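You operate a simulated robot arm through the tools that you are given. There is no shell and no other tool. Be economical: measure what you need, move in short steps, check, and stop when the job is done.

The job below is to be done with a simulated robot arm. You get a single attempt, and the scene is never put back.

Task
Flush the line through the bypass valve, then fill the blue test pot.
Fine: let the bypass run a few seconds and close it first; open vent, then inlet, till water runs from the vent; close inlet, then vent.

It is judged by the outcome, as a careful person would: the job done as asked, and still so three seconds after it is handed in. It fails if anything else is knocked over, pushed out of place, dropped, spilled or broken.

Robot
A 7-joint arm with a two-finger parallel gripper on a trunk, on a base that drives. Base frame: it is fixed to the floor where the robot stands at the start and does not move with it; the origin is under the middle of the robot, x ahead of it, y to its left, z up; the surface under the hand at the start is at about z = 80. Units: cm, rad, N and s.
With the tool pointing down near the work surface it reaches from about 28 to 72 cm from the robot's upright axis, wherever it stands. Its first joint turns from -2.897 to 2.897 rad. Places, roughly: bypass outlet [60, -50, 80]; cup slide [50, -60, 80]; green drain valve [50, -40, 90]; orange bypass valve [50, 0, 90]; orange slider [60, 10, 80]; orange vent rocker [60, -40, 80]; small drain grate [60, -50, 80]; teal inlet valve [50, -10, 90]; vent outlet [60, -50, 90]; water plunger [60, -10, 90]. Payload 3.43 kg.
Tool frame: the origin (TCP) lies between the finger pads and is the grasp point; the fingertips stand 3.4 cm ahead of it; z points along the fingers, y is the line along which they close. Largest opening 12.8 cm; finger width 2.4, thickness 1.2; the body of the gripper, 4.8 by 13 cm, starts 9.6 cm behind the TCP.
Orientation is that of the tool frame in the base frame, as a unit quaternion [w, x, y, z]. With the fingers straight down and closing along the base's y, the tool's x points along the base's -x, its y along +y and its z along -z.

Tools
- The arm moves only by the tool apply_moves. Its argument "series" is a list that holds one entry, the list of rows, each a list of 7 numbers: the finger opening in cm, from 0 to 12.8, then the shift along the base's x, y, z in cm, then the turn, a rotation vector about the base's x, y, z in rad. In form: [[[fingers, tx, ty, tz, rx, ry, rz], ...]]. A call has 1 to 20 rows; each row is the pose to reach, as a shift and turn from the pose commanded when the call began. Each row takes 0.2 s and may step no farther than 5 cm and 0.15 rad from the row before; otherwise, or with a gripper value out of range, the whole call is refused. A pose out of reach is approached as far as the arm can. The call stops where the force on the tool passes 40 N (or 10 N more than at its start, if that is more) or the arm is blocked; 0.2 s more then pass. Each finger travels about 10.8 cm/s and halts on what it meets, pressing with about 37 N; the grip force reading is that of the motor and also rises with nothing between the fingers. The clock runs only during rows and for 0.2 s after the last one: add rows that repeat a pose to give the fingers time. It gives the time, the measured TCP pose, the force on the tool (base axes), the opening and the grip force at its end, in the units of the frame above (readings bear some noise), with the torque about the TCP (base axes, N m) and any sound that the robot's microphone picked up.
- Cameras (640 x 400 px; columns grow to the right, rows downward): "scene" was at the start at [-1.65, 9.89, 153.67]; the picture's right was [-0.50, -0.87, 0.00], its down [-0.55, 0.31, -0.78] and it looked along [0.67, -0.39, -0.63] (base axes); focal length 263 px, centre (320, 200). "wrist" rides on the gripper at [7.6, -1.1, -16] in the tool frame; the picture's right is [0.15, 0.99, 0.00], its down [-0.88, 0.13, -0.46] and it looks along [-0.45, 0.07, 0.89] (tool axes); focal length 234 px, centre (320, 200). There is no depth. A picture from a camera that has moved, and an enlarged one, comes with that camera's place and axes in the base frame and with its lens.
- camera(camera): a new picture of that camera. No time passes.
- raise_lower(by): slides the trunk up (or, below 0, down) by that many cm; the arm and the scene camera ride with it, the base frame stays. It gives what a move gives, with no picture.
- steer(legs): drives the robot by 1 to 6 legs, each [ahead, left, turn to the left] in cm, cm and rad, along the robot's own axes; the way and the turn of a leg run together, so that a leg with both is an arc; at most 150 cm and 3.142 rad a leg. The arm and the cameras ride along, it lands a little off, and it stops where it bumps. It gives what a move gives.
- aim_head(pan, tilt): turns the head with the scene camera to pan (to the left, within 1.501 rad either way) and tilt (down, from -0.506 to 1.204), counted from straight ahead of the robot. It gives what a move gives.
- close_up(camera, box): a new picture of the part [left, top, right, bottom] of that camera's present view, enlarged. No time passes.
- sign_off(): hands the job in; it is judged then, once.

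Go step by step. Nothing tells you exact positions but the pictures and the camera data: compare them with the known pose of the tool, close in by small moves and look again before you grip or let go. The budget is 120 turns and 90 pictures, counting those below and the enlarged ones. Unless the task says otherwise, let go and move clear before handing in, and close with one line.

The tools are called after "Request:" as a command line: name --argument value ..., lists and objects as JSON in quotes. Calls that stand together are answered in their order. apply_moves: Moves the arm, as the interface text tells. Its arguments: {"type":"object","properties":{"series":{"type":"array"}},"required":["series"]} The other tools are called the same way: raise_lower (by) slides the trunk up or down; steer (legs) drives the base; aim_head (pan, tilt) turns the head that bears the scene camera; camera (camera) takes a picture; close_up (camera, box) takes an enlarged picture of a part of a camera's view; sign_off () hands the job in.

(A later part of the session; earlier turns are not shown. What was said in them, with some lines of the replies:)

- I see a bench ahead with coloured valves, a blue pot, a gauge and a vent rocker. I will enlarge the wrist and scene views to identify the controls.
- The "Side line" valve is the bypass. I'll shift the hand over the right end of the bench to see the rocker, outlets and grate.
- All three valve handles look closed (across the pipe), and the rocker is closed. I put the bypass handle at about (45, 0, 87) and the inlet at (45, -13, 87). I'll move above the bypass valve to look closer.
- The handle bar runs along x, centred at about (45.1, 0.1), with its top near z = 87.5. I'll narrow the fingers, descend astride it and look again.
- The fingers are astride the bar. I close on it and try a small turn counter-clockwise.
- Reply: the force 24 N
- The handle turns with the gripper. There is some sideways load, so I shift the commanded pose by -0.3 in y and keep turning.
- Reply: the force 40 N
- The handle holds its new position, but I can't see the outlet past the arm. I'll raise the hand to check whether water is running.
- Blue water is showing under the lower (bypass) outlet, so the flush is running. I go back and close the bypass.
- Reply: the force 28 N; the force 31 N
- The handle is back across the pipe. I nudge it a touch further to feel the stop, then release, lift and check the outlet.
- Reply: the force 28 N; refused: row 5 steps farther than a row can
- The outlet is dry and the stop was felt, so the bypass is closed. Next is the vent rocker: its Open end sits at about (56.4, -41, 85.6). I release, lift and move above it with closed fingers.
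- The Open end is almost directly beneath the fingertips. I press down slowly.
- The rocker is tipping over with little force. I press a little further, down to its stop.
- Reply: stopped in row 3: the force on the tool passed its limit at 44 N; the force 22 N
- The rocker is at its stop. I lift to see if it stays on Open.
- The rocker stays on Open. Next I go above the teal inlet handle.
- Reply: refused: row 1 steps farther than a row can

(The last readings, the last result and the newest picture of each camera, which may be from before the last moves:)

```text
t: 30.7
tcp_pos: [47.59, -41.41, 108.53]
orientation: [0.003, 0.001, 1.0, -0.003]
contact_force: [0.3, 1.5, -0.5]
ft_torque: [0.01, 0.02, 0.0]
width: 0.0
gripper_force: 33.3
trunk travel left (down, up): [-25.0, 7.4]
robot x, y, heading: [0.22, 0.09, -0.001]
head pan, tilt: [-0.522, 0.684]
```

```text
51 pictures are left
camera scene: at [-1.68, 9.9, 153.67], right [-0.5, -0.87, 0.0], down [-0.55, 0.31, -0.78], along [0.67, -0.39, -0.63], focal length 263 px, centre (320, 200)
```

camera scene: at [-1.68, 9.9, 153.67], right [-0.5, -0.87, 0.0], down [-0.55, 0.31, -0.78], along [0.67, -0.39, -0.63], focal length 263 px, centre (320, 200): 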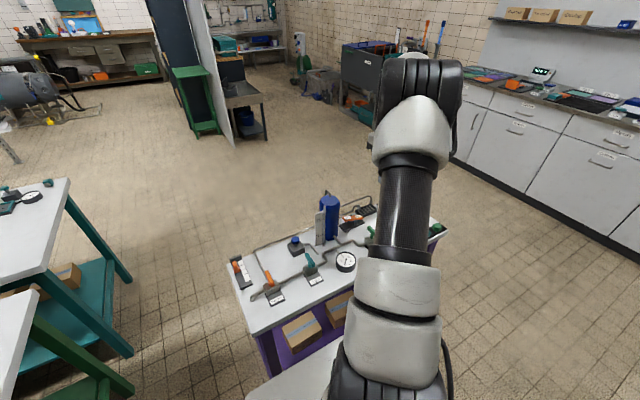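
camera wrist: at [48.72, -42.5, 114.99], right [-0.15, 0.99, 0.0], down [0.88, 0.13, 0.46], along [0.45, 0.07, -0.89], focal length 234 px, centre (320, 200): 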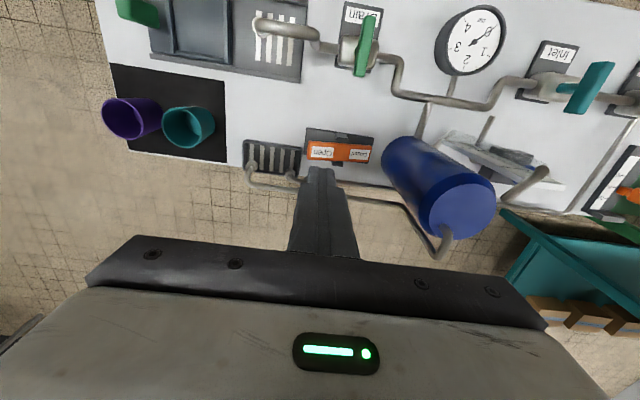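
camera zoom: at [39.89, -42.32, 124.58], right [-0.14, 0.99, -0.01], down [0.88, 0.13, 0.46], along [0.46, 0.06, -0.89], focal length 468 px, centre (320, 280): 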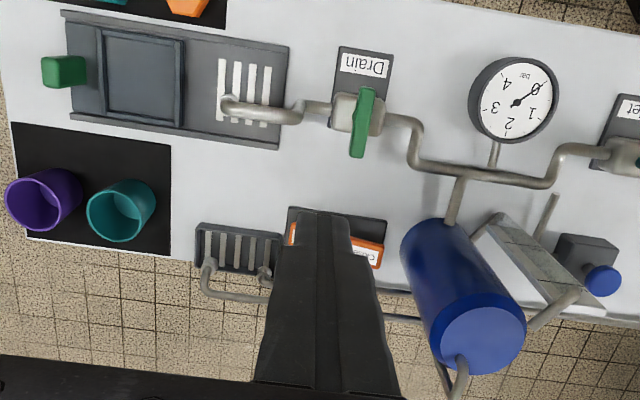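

That move was refused for too large a step; I retry with smaller ones.

Request:
apply_moves --series '[[[0, -1, 3, 2, 0, 0, 0], [0, -1.5, 7, 4, 0, 0, 0], [1, -2, 11, 4, 0, 0, 0], [2, -2, 15.5, 3, 0, 0, 0], [3, -2.3, 19.5, 1, 0, 0, 0], [4, -2.4, 23.5, -1, 0, 0, 0], [4, -2.4, 27, -4, 0, 0, 0], [4, -2.4, 28, -8, 0, 0, 0], [4, -2.4, 28, -12, 0, 0, 0]]]'

Request:
close_up --camera "wrist" --box '[220, 60, 420, 260]'

Request:
close_up --camera "scene" --box '[230, 180, 410, 300]'

```text
t: 32.7
tcp_pos: [45.65, -13.45, 96.75]
orientation: [0.003, 0.001, 1.0, -0.002]
contact_force: [0.5, -0.6, 0.9]
ft_torque: [0.0, 0.0, -0.01]
width: 3.99
gripper_force: 0.0
trunk travel left (down, up): [-25.0, 7.4]
robot x, y, heading: [0.24, 0.05, 0.002]
head pan, tilt: [-0.522, 0.684]
```

```text
2.00 times, centred on (320, 160) of wrist
camera zoom: at [37.87, -14.42, 112.64], right [-0.15, 0.99, -0.01], down [0.88, 0.13, 0.46], along [0.46, 0.06, -0.89], focal length 468 px, centre (320, 280)
```

zoom: 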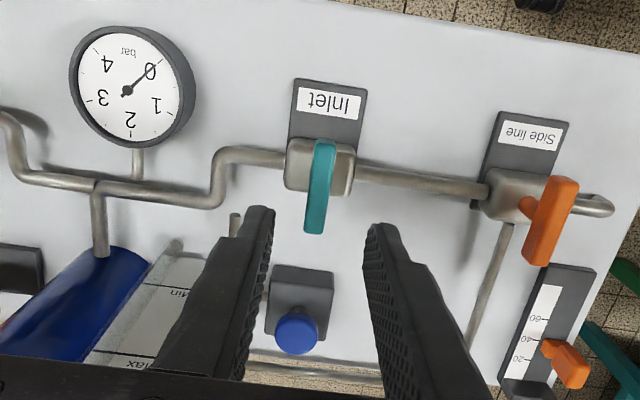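

```text
3.33 times, centred on (320, 240) of scene
camera zoom: at [-1.65, 9.88, 153.68], right [-0.5, -0.87, 0.0], down [-0.55, 0.32, -0.78], along [0.67, -0.39, -0.63], focal length 877 px, centre (320, 67)
```

zoom: 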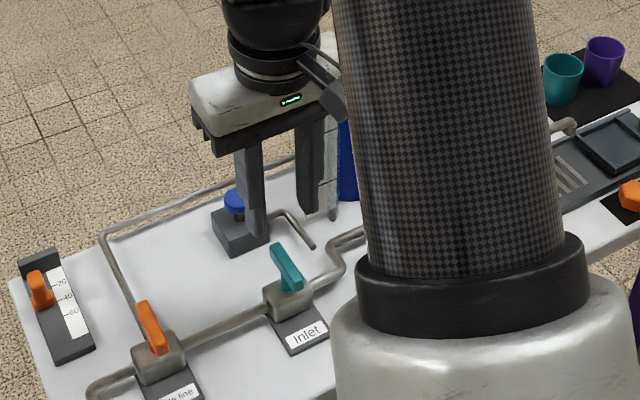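

The inlet bar is centred at (45.2, -13.5). I descend, grip it and turn it counter-clockwise by 90°.

Request:
apply_moves --series '[[[4, -0.35, 0, -4, 0, 0, 0], [4, -0.35, 0, -8, 0, 0, 0], [2, -0.35, 0, -8, 0, 0, 0], [0.5, -0.35, 0, -8, 0, 0, 0], [0.5, -0.35, 0, -8, 0, 0, 0], [0.5, -0.35, 0, -8, 0, 0, 0.12], [0.5, -0.35, 0, -8, 0, 0, 0.24]]]'

```text
t: 34.3
tcp_pos: [45.21, -13.8, 88.81]
orientation: [0.003, -0.12, 0.993, -0.003]
contact_force: [-3.7, -12.6, 9.9]
ft_torque: [0.53, -0.17, -0.01]
width: 1.17
gripper_force: 44.6
trunk travel left (down, up): [-25.0, 7.4]
robot x, y, heading: [-0.1, -0.0, 0.001]
head pan, tilt: [-0.522, 0.684]
```

Request:
apply_moves --series '[[[0.5, 0, -0.1, 0, 0, 0, 0.13], [0.5, 0, -0.2, 0, 0, 0, 0.26], [0.5, 0, -0.2, 0, 0, 0, 0.39], [0.5, 0, -0.2, 0, 0, 0, 0.52], [0.5, 0, -0.2, 0, 0, 0, 0.65], [0.5, 0, -0.2, 0, 0, 0, 0.78], [0.5, 0, -0.2, 0, 0, 0, 0.91], [0.5, 0, -0.2, 0, 0, 0, 1.04], [0.5, 0, -0.2, 0, 0, 0, 1.17], [0.5, 0, -0.2, 0, 0, 0, 1.3], [0.5, 0, -0.2, 0, 0, 0, 1.33], [3, 0, -0.2, 0, 0, 0, 1.33], [4, 0, -0.2, 0, 0, 0, 1.33], [4, 0, -0.2, 4, 0, 0, 1.33], [4, 0, -0.2, 8, 0, 0, 1.33]]]'

Request:
close_up --camera "scene" --box '[230, 180, 410, 300]'

```text
t: 37.5
tcp_pos: [45.28, -13.82, 96.97]
orientation: [0.004, -0.707, 0.707, 0.0]
contact_force: [0.5, -0.4, -0.1]
ft_torque: [0.0, 0.04, 0.02]
width: 4.0
gripper_force: 0.0
trunk travel left (down, up): [-25.0, 7.4]
robot x, y, heading: [-0.22, -0.26, -0.003]
head pan, tilt: [-0.522, 0.684]
```

```text
3.33 times, centred on (320, 240) of scene
camera zoom: at [-1.68, 9.89, 153.67], right [-0.5, -0.87, 0.0], down [-0.55, 0.31, -0.78], along [0.67, -0.39, -0.63], focal length 877 px, centre (320, 67)
```

zoom: 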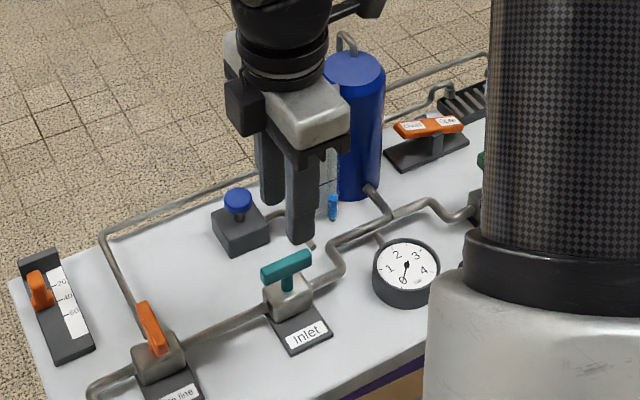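

The inlet is open and the sight glass shows water rising. I shift slightly so the vent outlet comes into view and wait.

Request:
apply_moves --series '[[[4, -1, -2, 3, 0, 0, 0], [4, -2, -5, 6, 0, 0, 0], [4, -3, -8, 8, 0, 0, 0]]]'

Request:
close_up --camera "scene" --box '[250, 180, 400, 280]'

```text
t: 38.3
tcp_pos: [41.99, -21.73, 104.89]
orientation: [0.004, -0.707, 0.708, 0.001]
contact_force: [0.0, 0.0, 0.2]
ft_torque: [-0.01, -0.02, 0.01]
width: 3.99
gripper_force: 0.0
trunk travel left (down, up): [-25.0, 7.4]
robot x, y, heading: [0.08, -0.38, -0.005]
head pan, tilt: [-0.522, 0.684]
```

```text
4.00 times, centred on (325, 230) of scene
camera zoom: at [-1.67, 9.89, 153.67], right [-0.5, -0.87, 0.0], down [-0.55, 0.32, -0.78], along [0.67, -0.39, -0.63], focal length 1052 px, centre (300, 80)
```

zoom: 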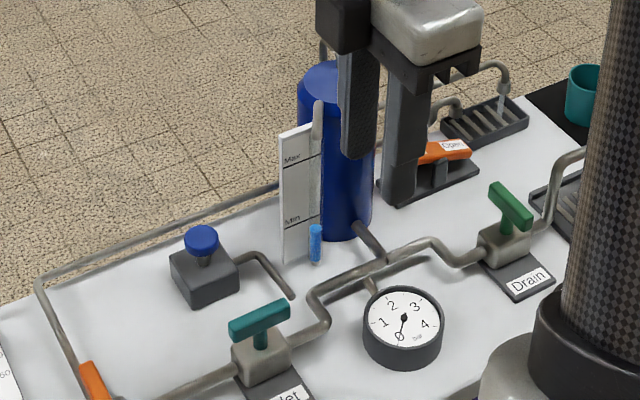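

Request:
close_up --camera "scene" --box '[345, 187, 390, 220]'

Request:
apply_moves --series '[[[4, 0, 0, 0, 0, 0, 0], [4, 0, 0, 0, 0, 0, 0], [4, 0, 0, 0, 0, 0, 0], [4, 0, 0, 0, 0, 0, 0], [4, 0, 0, 0, 0, 0, 0], [4, 0, 0, 0, 0, 0, 0], [4, 0, 0, 0, 0, 0, 0], [4, 0, 0, 0, 0, 0, 0], [4, 0, 0, 0, 0, 0, 0], [4, 0, 0, 0, 0, 0, 0]]]'

Request:
close_up --camera "scene" --box '[250, 180, 400, 280]'

```text
12.12 times, centred on (368, 204) of scene
camera zoom: at [-1.67, 9.89, 153.67], right [-0.5, -0.87, 0.0], down [-0.55, 0.32, -0.78], along [0.67, -0.39, -0.63], focal length 3188 px, centre (-256, 158)
```

zoom: 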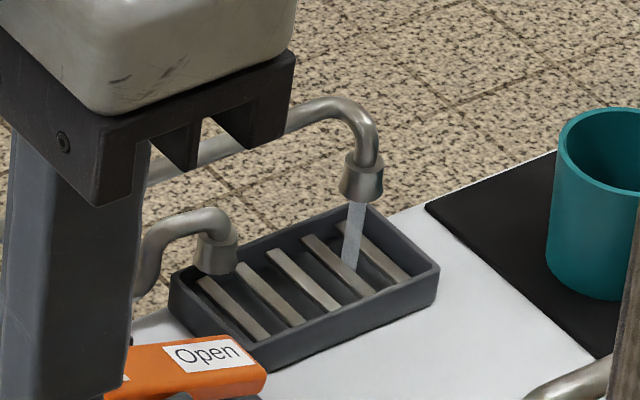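

```text
t: 40.5
tcp_pos: [42.11, -21.57, 104.8]
orientation: [0.004, -0.706, 0.708, 0.0]
contact_force: [-0.9, 0.5, -0.5]
ft_torque: [-0.03, 0.01, -0.02]
width: 4.03
gripper_force: 0.1
trunk travel left (down, up): [-25.0, 7.4]
robot x, y, heading: [-0.23, -0.2, -0.001]
head pan, tilt: [-0.522, 0.684]
```

```text
4.00 times, centred on (325, 230) of scene
camera zoom: at [-1.66, 9.89, 153.67], right [-0.5, -0.87, 0.0], down [-0.55, 0.32, -0.78], along [0.67, -0.39, -0.63], focal length 1052 px, centre (300, 80)
```

zoom: 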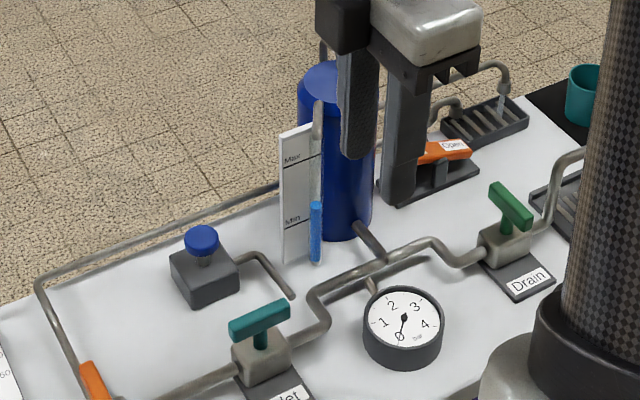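

Pale air is coming from the vent while the level rises steadily at about 11 px/s. I keep waiting.

Request:
apply_moves --series '[[[4, 0, 0, 0, 0, 0, 0], [4, 0, 0, 0, 0, 0, 0], [4, 0, 0, 0, 0, 0, 0], [4, 0, 0, 0, 0, 0, 0], [4, 0, 0, 0, 0, 0, 0], [4, 0, 0, 0, 0, 0, 0], [4, 0, 0, 0, 0, 0, 0], [4, 0, 0, 0, 0, 0, 0], [4, 0, 0, 0, 0, 0, 0], [4, 0, 0, 0, 0, 0, 0], [4, 0, 0, 0, 0, 0, 0], [4, 0, 0, 0, 0, 0, 0], [4, 0, 0, 0, 0, 0, 0], [4, 0, 0, 0, 0, 0, 0], [4, 0, 0, 0, 0, 0, 0], [4, 0, 0, 0, 0, 0, 0], [4, 0, 0, 0, 0, 0, 0], [4, 0, 0, 0, 0, 0, 0], [4, 0, 0, 0, 0, 0, 0], [4, 0, 0, 0, 0, 0, 0]]]'

Request:
close_up --camera "scene" --box '[250, 180, 400, 280]'

```text
t: 44.7
tcp_pos: [42.1, -21.66, 104.82]
orientation: [-0.004, 0.707, -0.707, 0.0]
contact_force: [-0.5, -0.3, -0.1]
ft_torque: [0.04, -0.01, -0.01]
width: 4.02
gripper_force: 0.0
trunk travel left (down, up): [-25.0, 7.4]
robot x, y, heading: [-0.04, -0.04, 0.001]
head pan, tilt: [-0.522, 0.684]
```

```text
4.00 times, centred on (325, 230) of scene
camera zoom: at [-1.66, 9.89, 153.67], right [-0.5, -0.87, 0.0], down [-0.55, 0.32, -0.78], along [0.67, -0.39, -0.63], focal length 1052 px, centre (300, 80)
```

zoom: 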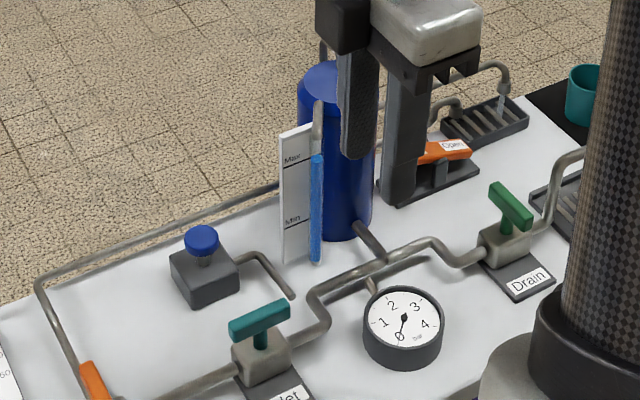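

The level is near Max and still rising, so I wait a little longer.

Request:
apply_moves --series '[[[4, 0, 0, 0, 0, 0, 0], [4, 0, 0, 0, 0, 0, 0], [4, 0, 0, 0, 0, 0, 0], [4, 0, 0, 0, 0, 0, 0], [4, 0, 0, 0, 0, 0, 0], [4, 0, 0, 0, 0, 0, 0], [4, 0, 0, 0, 0, 0, 0], [4, 0, 0, 0, 0, 0, 0], [4, 0, 0, 0, 0, 0, 0]]]'

Request:
close_up --camera "scene" --box '[310, 180, 390, 250]'

```text
t: 46.7
tcp_pos: [41.95, -21.7, 104.72]
orientation: [0.004, -0.706, 0.708, 0.0]
contact_force: [-0.9, -0.6, 0.2]
ft_torque: [-0.01, 0.0, 0.0]
width: 3.97
gripper_force: 0.1
trunk travel left (down, up): [-25.0, 7.4]
robot x, y, heading: [0.06, -0.07, 0.002]
head pan, tilt: [-0.522, 0.684]
```

```text
5.71 times, centred on (350, 215) of scene
camera zoom: at [-1.66, 9.89, 153.67], right [-0.5, -0.87, 0.0], down [-0.55, 0.32, -0.78], along [0.67, -0.39, -0.63], focal length 1503 px, centre (149, 114)
```

zoom: 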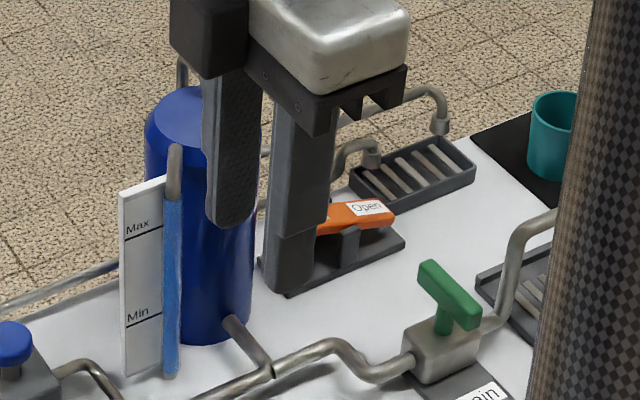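

The glass is full and the air has stopped; water should follow shortly.

Request:
apply_moves --series '[[[4, 0, 0, 0, 0, 0, 0], [4, 0, 0, 0, 0, 0, 0], [4, 0, 0, 0, 0, 0, 0]]]'

Request:
close_up --camera "scene" --box '[310, 180, 390, 250]'

```text
t: 47.5
tcp_pos: [42.14, -21.62, 104.84]
orientation: [0.004, -0.706, 0.708, 0.0]
contact_force: [-0.7, -0.2, -0.3]
ft_torque: [0.02, 0.01, -0.02]
width: 3.99
gripper_force: 0.1
trunk travel left (down, up): [-25.0, 7.4]
robot x, y, heading: [0.4, 0.13, 0.004]
head pan, tilt: [-0.522, 0.684]
```

```text
5.71 times, centred on (350, 215) of scene
camera zoom: at [-1.66, 9.89, 153.67], right [-0.5, -0.87, 0.0], down [-0.55, 0.32, -0.78], along [0.67, -0.39, -0.63], focal length 1503 px, centre (149, 114)
```

zoom: 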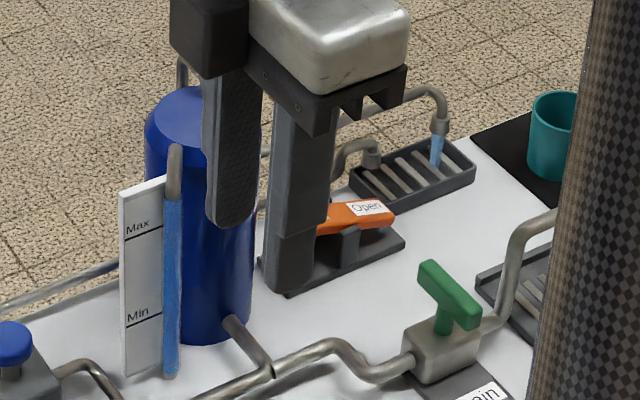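

Blue water is running from the vent. I return to the inlet handle and close it.

Request:
apply_moves --series '[[[4, 1.5, 3.5, -2, 0, 0, 0], [4, 3, 7.9, -3, 0, 0, 0], [4, 3.1, 7.9, -8, 0, 0, 0], [4, 3.1, 7.9, -12, 0, 0, 0], [4, 3.1, 7.9, -16, 0, 0, 0], [2, 3.1, 7.9, -16.1, 0, 0, 0], [0.5, 3.1, 7.9, -16.1, 0, 0, 0], [0.5, 3.1, 7.9, -16.1, 0, 0, 0], [0.5, 3.1, 7.9, -16.1, 0, 0, -0.14], [0.5, 3.1, 7.9, -16.1, 0, 0, -0.28], [0.5, 3.1, 7.9, -16.1, 0, 0, -0.42], [0.5, 3.1, 7.9, -16.1, 0, 0, -0.56], [0.5, 3.1, 7.9, -16.1, 0, 0, -0.7], [0.5, 3.1, 7.9, -16.1, 0, 0, -0.84], [0.5, 3.1, 7.9, -16.1, 0, 0, -0.98], [0.5, 3.1, 7.9, -16.1, 0, 0, -1.12], [0.5, 3.1, 7.9, -16.1, 0, 0, -1.26], [0.5, 3.1, 7.9, -16.1, 0, 0, -1.4], [0.5, 3.1, 7.9, -16.1, 0, 0, -1.54], [0.5, 3.1, 7.9, -16.1, 0, 0, -1.62]]]'

Request:
camera --camera "wrist"

```text
t: 51.7
tcp_pos: [45.3, -13.56, 88.72]
orientation: [0.004, 0.024, 1.0, -0.003]
contact_force: [3.4, 18.6, 15.9]
ft_torque: [1.19, 0.28, 1.23]
width: 1.24
gripper_force: 44.5
trunk travel left (down, up): [-25.0, 7.4]
robot x, y, heading: [0.08, 0.05, 0.002]
head pan, tilt: [-0.522, 0.684]
```

```text
41 pictures are left
camera wrist: at [37.54, -14.17, 104.63], right [-0.1, 1.0, -0.01], down [0.88, 0.09, 0.46], along [0.46, 0.04, -0.89], focal length 234 px, centre (320, 200)
```

wrist: 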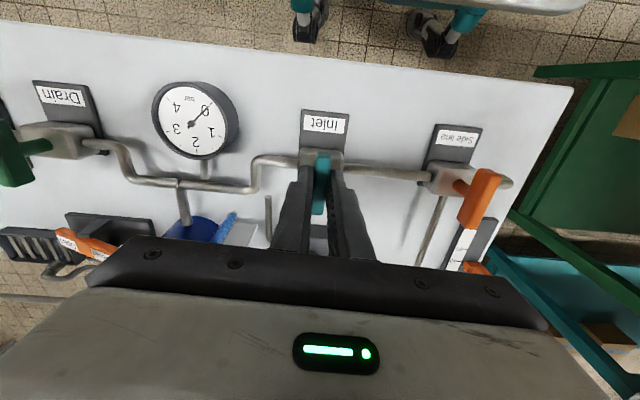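

The inlet is closed with the stop felt. I release, lift and go towards the rocker with the hand turned 90°, so its body clears the pot.

Request:
apply_moves --series '[[[3, 0, 0, 0, 0, 0, 0], [4, 0, 0, 0, 0, 0, 0], [4, 0, 0, 4, 0, 0, 0], [4, 0, 0, 8.5, 0, 0, 0.1], [3, -1, -2, 12.5, 0, 0, 0.24], [2, -2, -5, 16, 0, 0, 0.38], [1, -2, -8.5, 19, 0, 0, 0.52], [0, -2, -12.5, 20, 0, 0, 0.66], [0, -1, -16.5, 20, 0, 0, 0.8], [0, 1, -20, 20, 0, 0, 0.94], [0, 3, -23, 20, 0, 0, 1.08], [0, 6, -25.5, 20, 0, 0, 1.22], [0, 9, -27.5, 20, 0, 0, 1.36], [0, 11.4, -28.5, 19, 0, 0, 1.5], [0, 11.4, -28.5, 18, 0, 0, 1.62]]]'

Request:
camera --camera "wrist"

Request:
close_up --camera "scene" --box '[230, 170, 410, 300]'

```text
t: 54.9
tcp_pos: [56.61, -42.45, 106.44]
orientation: [0.003, -0.707, 0.707, 0.0]
contact_force: [0.3, 0.2, -0.5]
ft_torque: [-0.02, 0.01, 0.02]
width: 0.0
gripper_force: 32.8
trunk travel left (down, up): [-25.0, 7.4]
robot x, y, heading: [-0.11, -0.44, 0.002]
head pan, tilt: [-0.522, 0.684]
```

```text
40 pictures are left
camera wrist: at [57.66, -49.94, 122.52], right [-0.99, -0.15, -0.01], down [-0.13, 0.88, 0.46], along [-0.06, 0.46, -0.89], focal length 234 px, centre (320, 200)
```

wrist: 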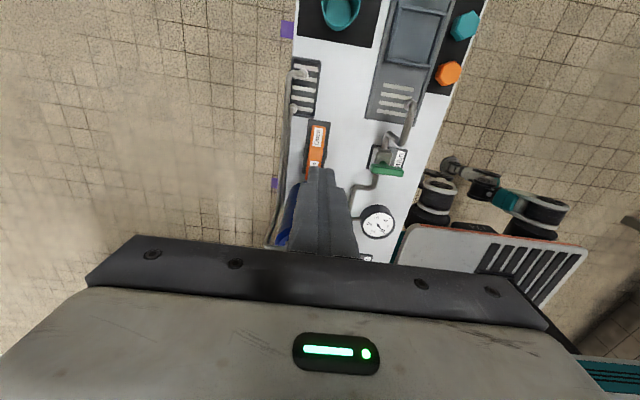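

```text
3.08 times, centred on (320, 235) of scene
camera zoom: at [-1.65, 9.88, 153.68], right [-0.5, -0.87, 0.0], down [-0.55, 0.32, -0.78], along [0.67, -0.39, -0.63], focal length 809 px, centre (320, 92)
```

zoom: 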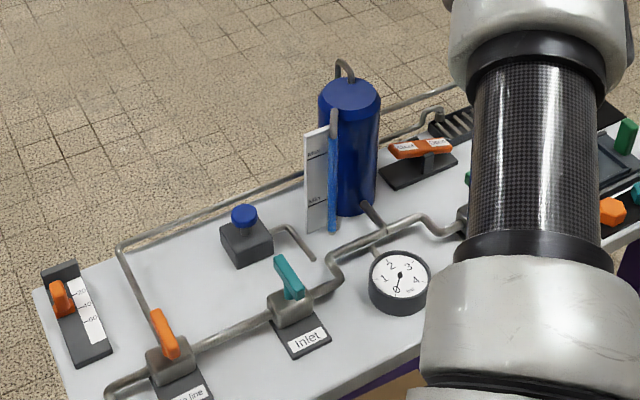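

The inlet is confirmed closed and the bypass closed. I position over the Closed end at (56.6, -36) and descend partway, then check clearance to the pot.

Request:
apply_moves --series '[[[0, 0, 3, 0, 0, 0, 0], [0, 0, 6.3, 0, 0, 0, 0], [0, 0, 6.3, -4, 0, 0, 0], [0, 0, 6.3, -8, 0, 0, 0], [0, 0, 6.3, -12, 0, 0, 0]]]'

Request:
camera --camera "wrist"

Request:
close_up --camera "scene" --box '[310, 170, 410, 240]'

```text
t: 56.1
tcp_pos: [56.62, -36.08, 94.45]
orientation: [0.004, -0.706, 0.708, 0.0]
contact_force: [-1.3, 0.6, 0.0]
ft_torque: [-0.01, 0.0, 0.01]
width: 0.01
gripper_force: 32.9
trunk travel left (down, up): [-25.0, 7.4]
robot x, y, heading: [0.0, 0.0, 0.0]
head pan, tilt: [-0.522, 0.684]
```

```text
38 pictures are left
camera wrist: at [57.62, -43.66, 110.41], right [-0.99, -0.14, -0.01], down [-0.13, 0.88, 0.46], along [-0.06, 0.46, -0.89], focal length 234 px, centre (320, 200)
```

wrist: 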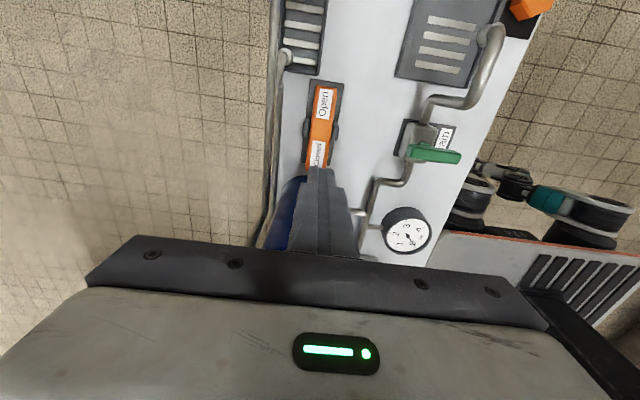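

```text
5.71 times, centred on (360, 205) of scene
camera zoom: at [-1.66, 9.89, 153.68], right [-0.5, -0.87, 0.0], down [-0.55, 0.32, -0.78], along [0.67, -0.39, -0.63], focal length 1503 px, centre (91, 171)
```

zoom: 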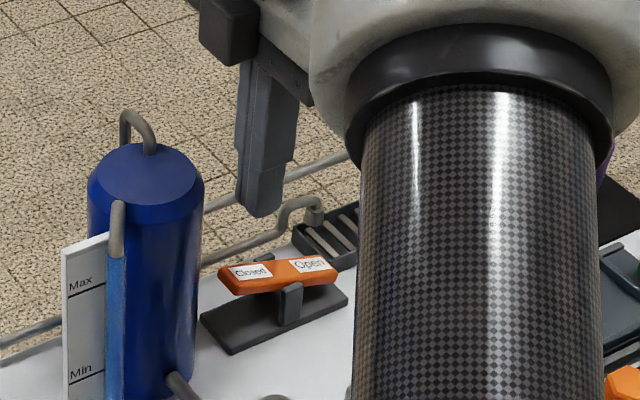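

The hand is clear of the pot, with the Closed label right beneath. I press down to the stop.

Request:
apply_moves --series '[[[0, 0.2, 0, -3, 0, 0, 0], [0, 0.2, 0, -5, 0, 0, 0], [0, 0.2, 0, -5.8, 0, 0, 0], [0, 0.2, 0, -6.4, 0, 0, 0], [0, 0.2, 0, -7, 0, 0, 0], [0, 0.2, 0, -7.6, 0, 0, 0], [0, 0.2, 0, -8.2, 0, 0, 0], [0, 0.2, 0, -8.6, 0, 0, 0], [0, 0.2, 0, -9, 0, 0, 0]]]'

Request:
close_up --camera "scene" --box '[310, 170, 410, 240]'

```text
t: 57.8
tcp_pos: [57.22, -35.93, 87.18]
orientation: [0.004, -0.707, 0.707, -0.004]
contact_force: [-5.7, 5.8, 18.3]
ft_torque: [-0.02, 0.24, 0.0]
width: 0.0
gripper_force: 33.7
trunk travel left (down, up): [-25.0, 7.4]
robot x, y, heading: [-0.17, -0.15, 0.001]
head pan, tilt: [-0.522, 0.684]
stopped in row 8: the force on the tool passed its limit at 44 N (the readings are from after the stop); the commanded pose is now the measured one
```

```text
5.71 times, centred on (360, 205) of scene
camera zoom: at [-1.9, 10.07, 153.67], right [-0.5, -0.87, 0.0], down [-0.55, 0.31, -0.78], along [0.67, -0.39, -0.63], focal length 1503 px, centre (91, 171)
```

zoom: 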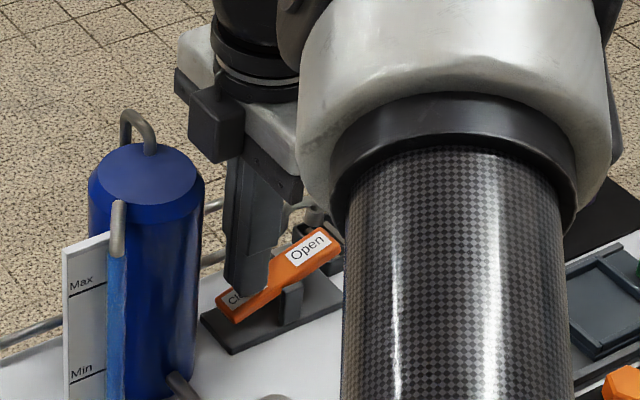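

The rocker is on Closed. I lift straight up, move away and check everything.

Request:
apply_moves --series '[[[0, 0, 0, 3, 0, 0, 0], [0, 0, 0, 7, 0, 0, 0], [0, 0, 0, 11, 0, 0, 0], [0, 0, 0, 15, 0, 0, 0], [0, -3, -3, 18, 0, 0, 0], [0, -7, -5, 20, 0, 0, -0.1], [0, -11, -7, 22, 0, 0, -0.2], [0, -15, -9, 24, 0, 0, -0.3], [0, -19, -10, 26, 0, 0, -0.4], [0, -19, -10, 26, 0, 0, -0.4], [0, -19, -10, 26, 0, 0, -0.4], [0, -19, -10, 26, 0, 0, -0.4]]]'

Request:
close_up --camera "scene" --box '[220, 170, 400, 300]'

Request:
close_up --camera "scene" --box '[320, 180, 390, 225]'

Request:
camera --camera "wrist"

```text
refused: row 5 steps farther than a row can; nothing moved
```

```text
3.08 times, centred on (310, 235) of scene
camera zoom: at [-1.9, 10.07, 153.67], right [-0.5, -0.87, 0.0], down [-0.55, 0.31, -0.78], along [0.67, -0.39, -0.63], focal length 809 px, centre (351, 92)
```

zoom: 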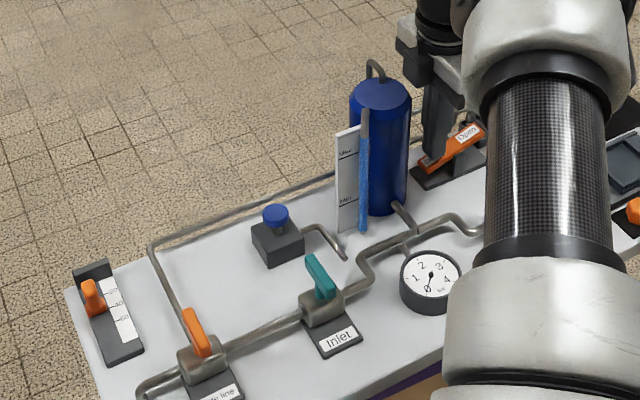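

```text
8.89 times, centred on (355, 202) of scene
camera zoom: at [-1.9, 10.07, 153.67], right [-0.5, -0.87, 0.0], down [-0.55, 0.31, -0.78], along [0.67, -0.39, -0.63], focal length 2338 px, centre (9, 178)
```

zoom: 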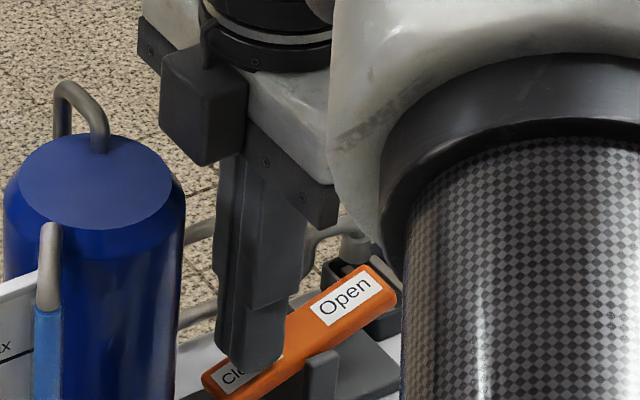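

```text
33 pictures are left
camera wrist: at [57.99, -43.47, 103.14], right [-0.99, -0.15, -0.01], down [-0.14, 0.88, 0.45], along [-0.06, 0.45, -0.89], focal length 234 px, centre (320, 200)
```

wrist: 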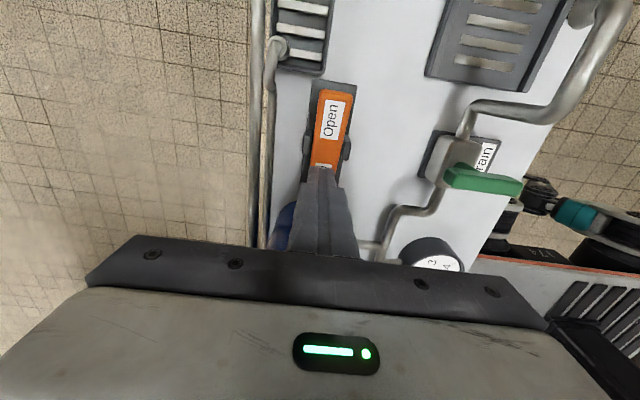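

The retreat was refused for a step just too long. I repeat it with smaller steps.

Request:
apply_moves --series '[[[0, 0, 0, 3, 0, 0, 0], [0, 0, 0, 7, 0, 0, 0], [0, 0, 0, 11, 0, 0, 0], [0, 0, 0, 15, 0, 0, 0], [0, -2, -2, 18, 0, 0, 0], [0, -5, -4, 20, 0, 0, -0.1], [0, -9, -6, 21, 0, 0, -0.2], [0, -13, -8, 22, 0, 0, -0.3], [0, -17, -9, 24, 0, 0, -0.4], [0, -19, -10, 26, 0, 0, -0.4], [0, -19, -10, 26, 0, 0, -0.4], [0, -19, -10, 26, 0, 0, -0.4], [0, -19, -10, 26, 0, 0, -0.4]]]'

Request:
close_up --camera "scene" --box '[220, 170, 400, 300]'

Request:
close_up --camera "scene" --box '[320, 180, 390, 225]'

Request:
camera --camera "wrist"

```text
t: 60.6
tcp_pos: [38.12, -46.14, 113.01]
orientation: [0.004, -0.552, 0.834, -0.003]
contact_force: [-0.7, -0.5, 0.1]
ft_torque: [0.01, -0.01, -0.02]
width: 0.0
gripper_force: 33.1
trunk travel left (down, up): [-25.0, 7.4]
robot x, y, heading: [-0.19, -0.28, 0.001]
head pan, tilt: [-0.522, 0.684]
```

```text
3.08 times, centred on (310, 235) of scene
camera zoom: at [-1.68, 9.9, 153.67], right [-0.5, -0.87, 0.0], down [-0.55, 0.31, -0.78], along [0.67, -0.39, -0.63], focal length 809 px, centre (351, 92)
```

zoom: 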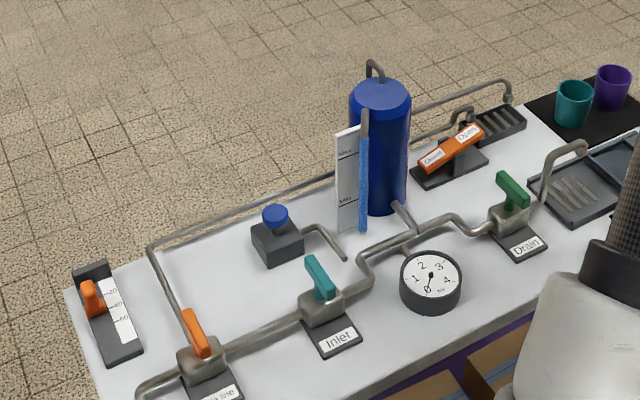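

```text
8.89 times, centred on (355, 202) of scene
camera zoom: at [-1.68, 9.9, 153.67], right [-0.5, -0.87, 0.0], down [-0.55, 0.31, -0.78], along [0.67, -0.39, -0.63], focal length 2338 px, centre (9, 178)
```

zoom: 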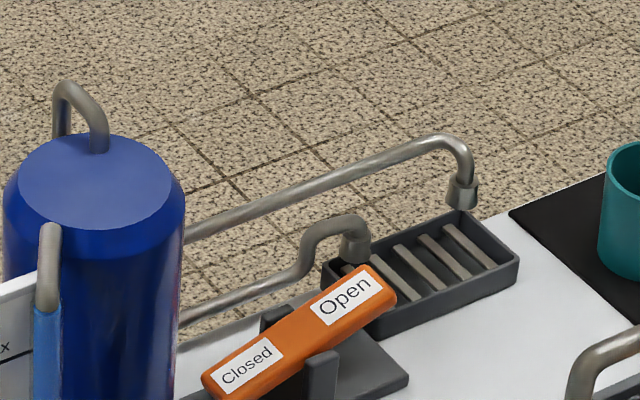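

```text
30 pictures are left
camera wrist: at [35.96, -53.51, 128.97], right [-0.97, 0.25, -0.01], down [0.22, 0.86, 0.46], along [0.12, 0.44, -0.89], focal length 234 px, centre (320, 200)
```

wrist: 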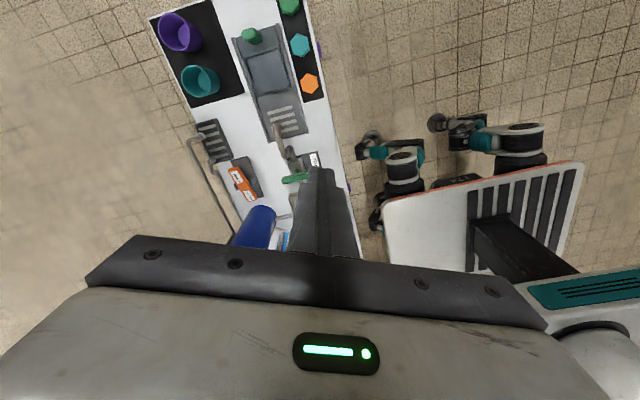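

All valves are closed, both outlets are dry, the pot's sight glass is full and the hand is clear, so I hand in.

Request:
sign_off

```text
The job is handed in.
```

The line was flushed through the bypass and the bypass closed; then the blue pot was filled until water ran from the vent, and the inlet and vent were closed in that order.
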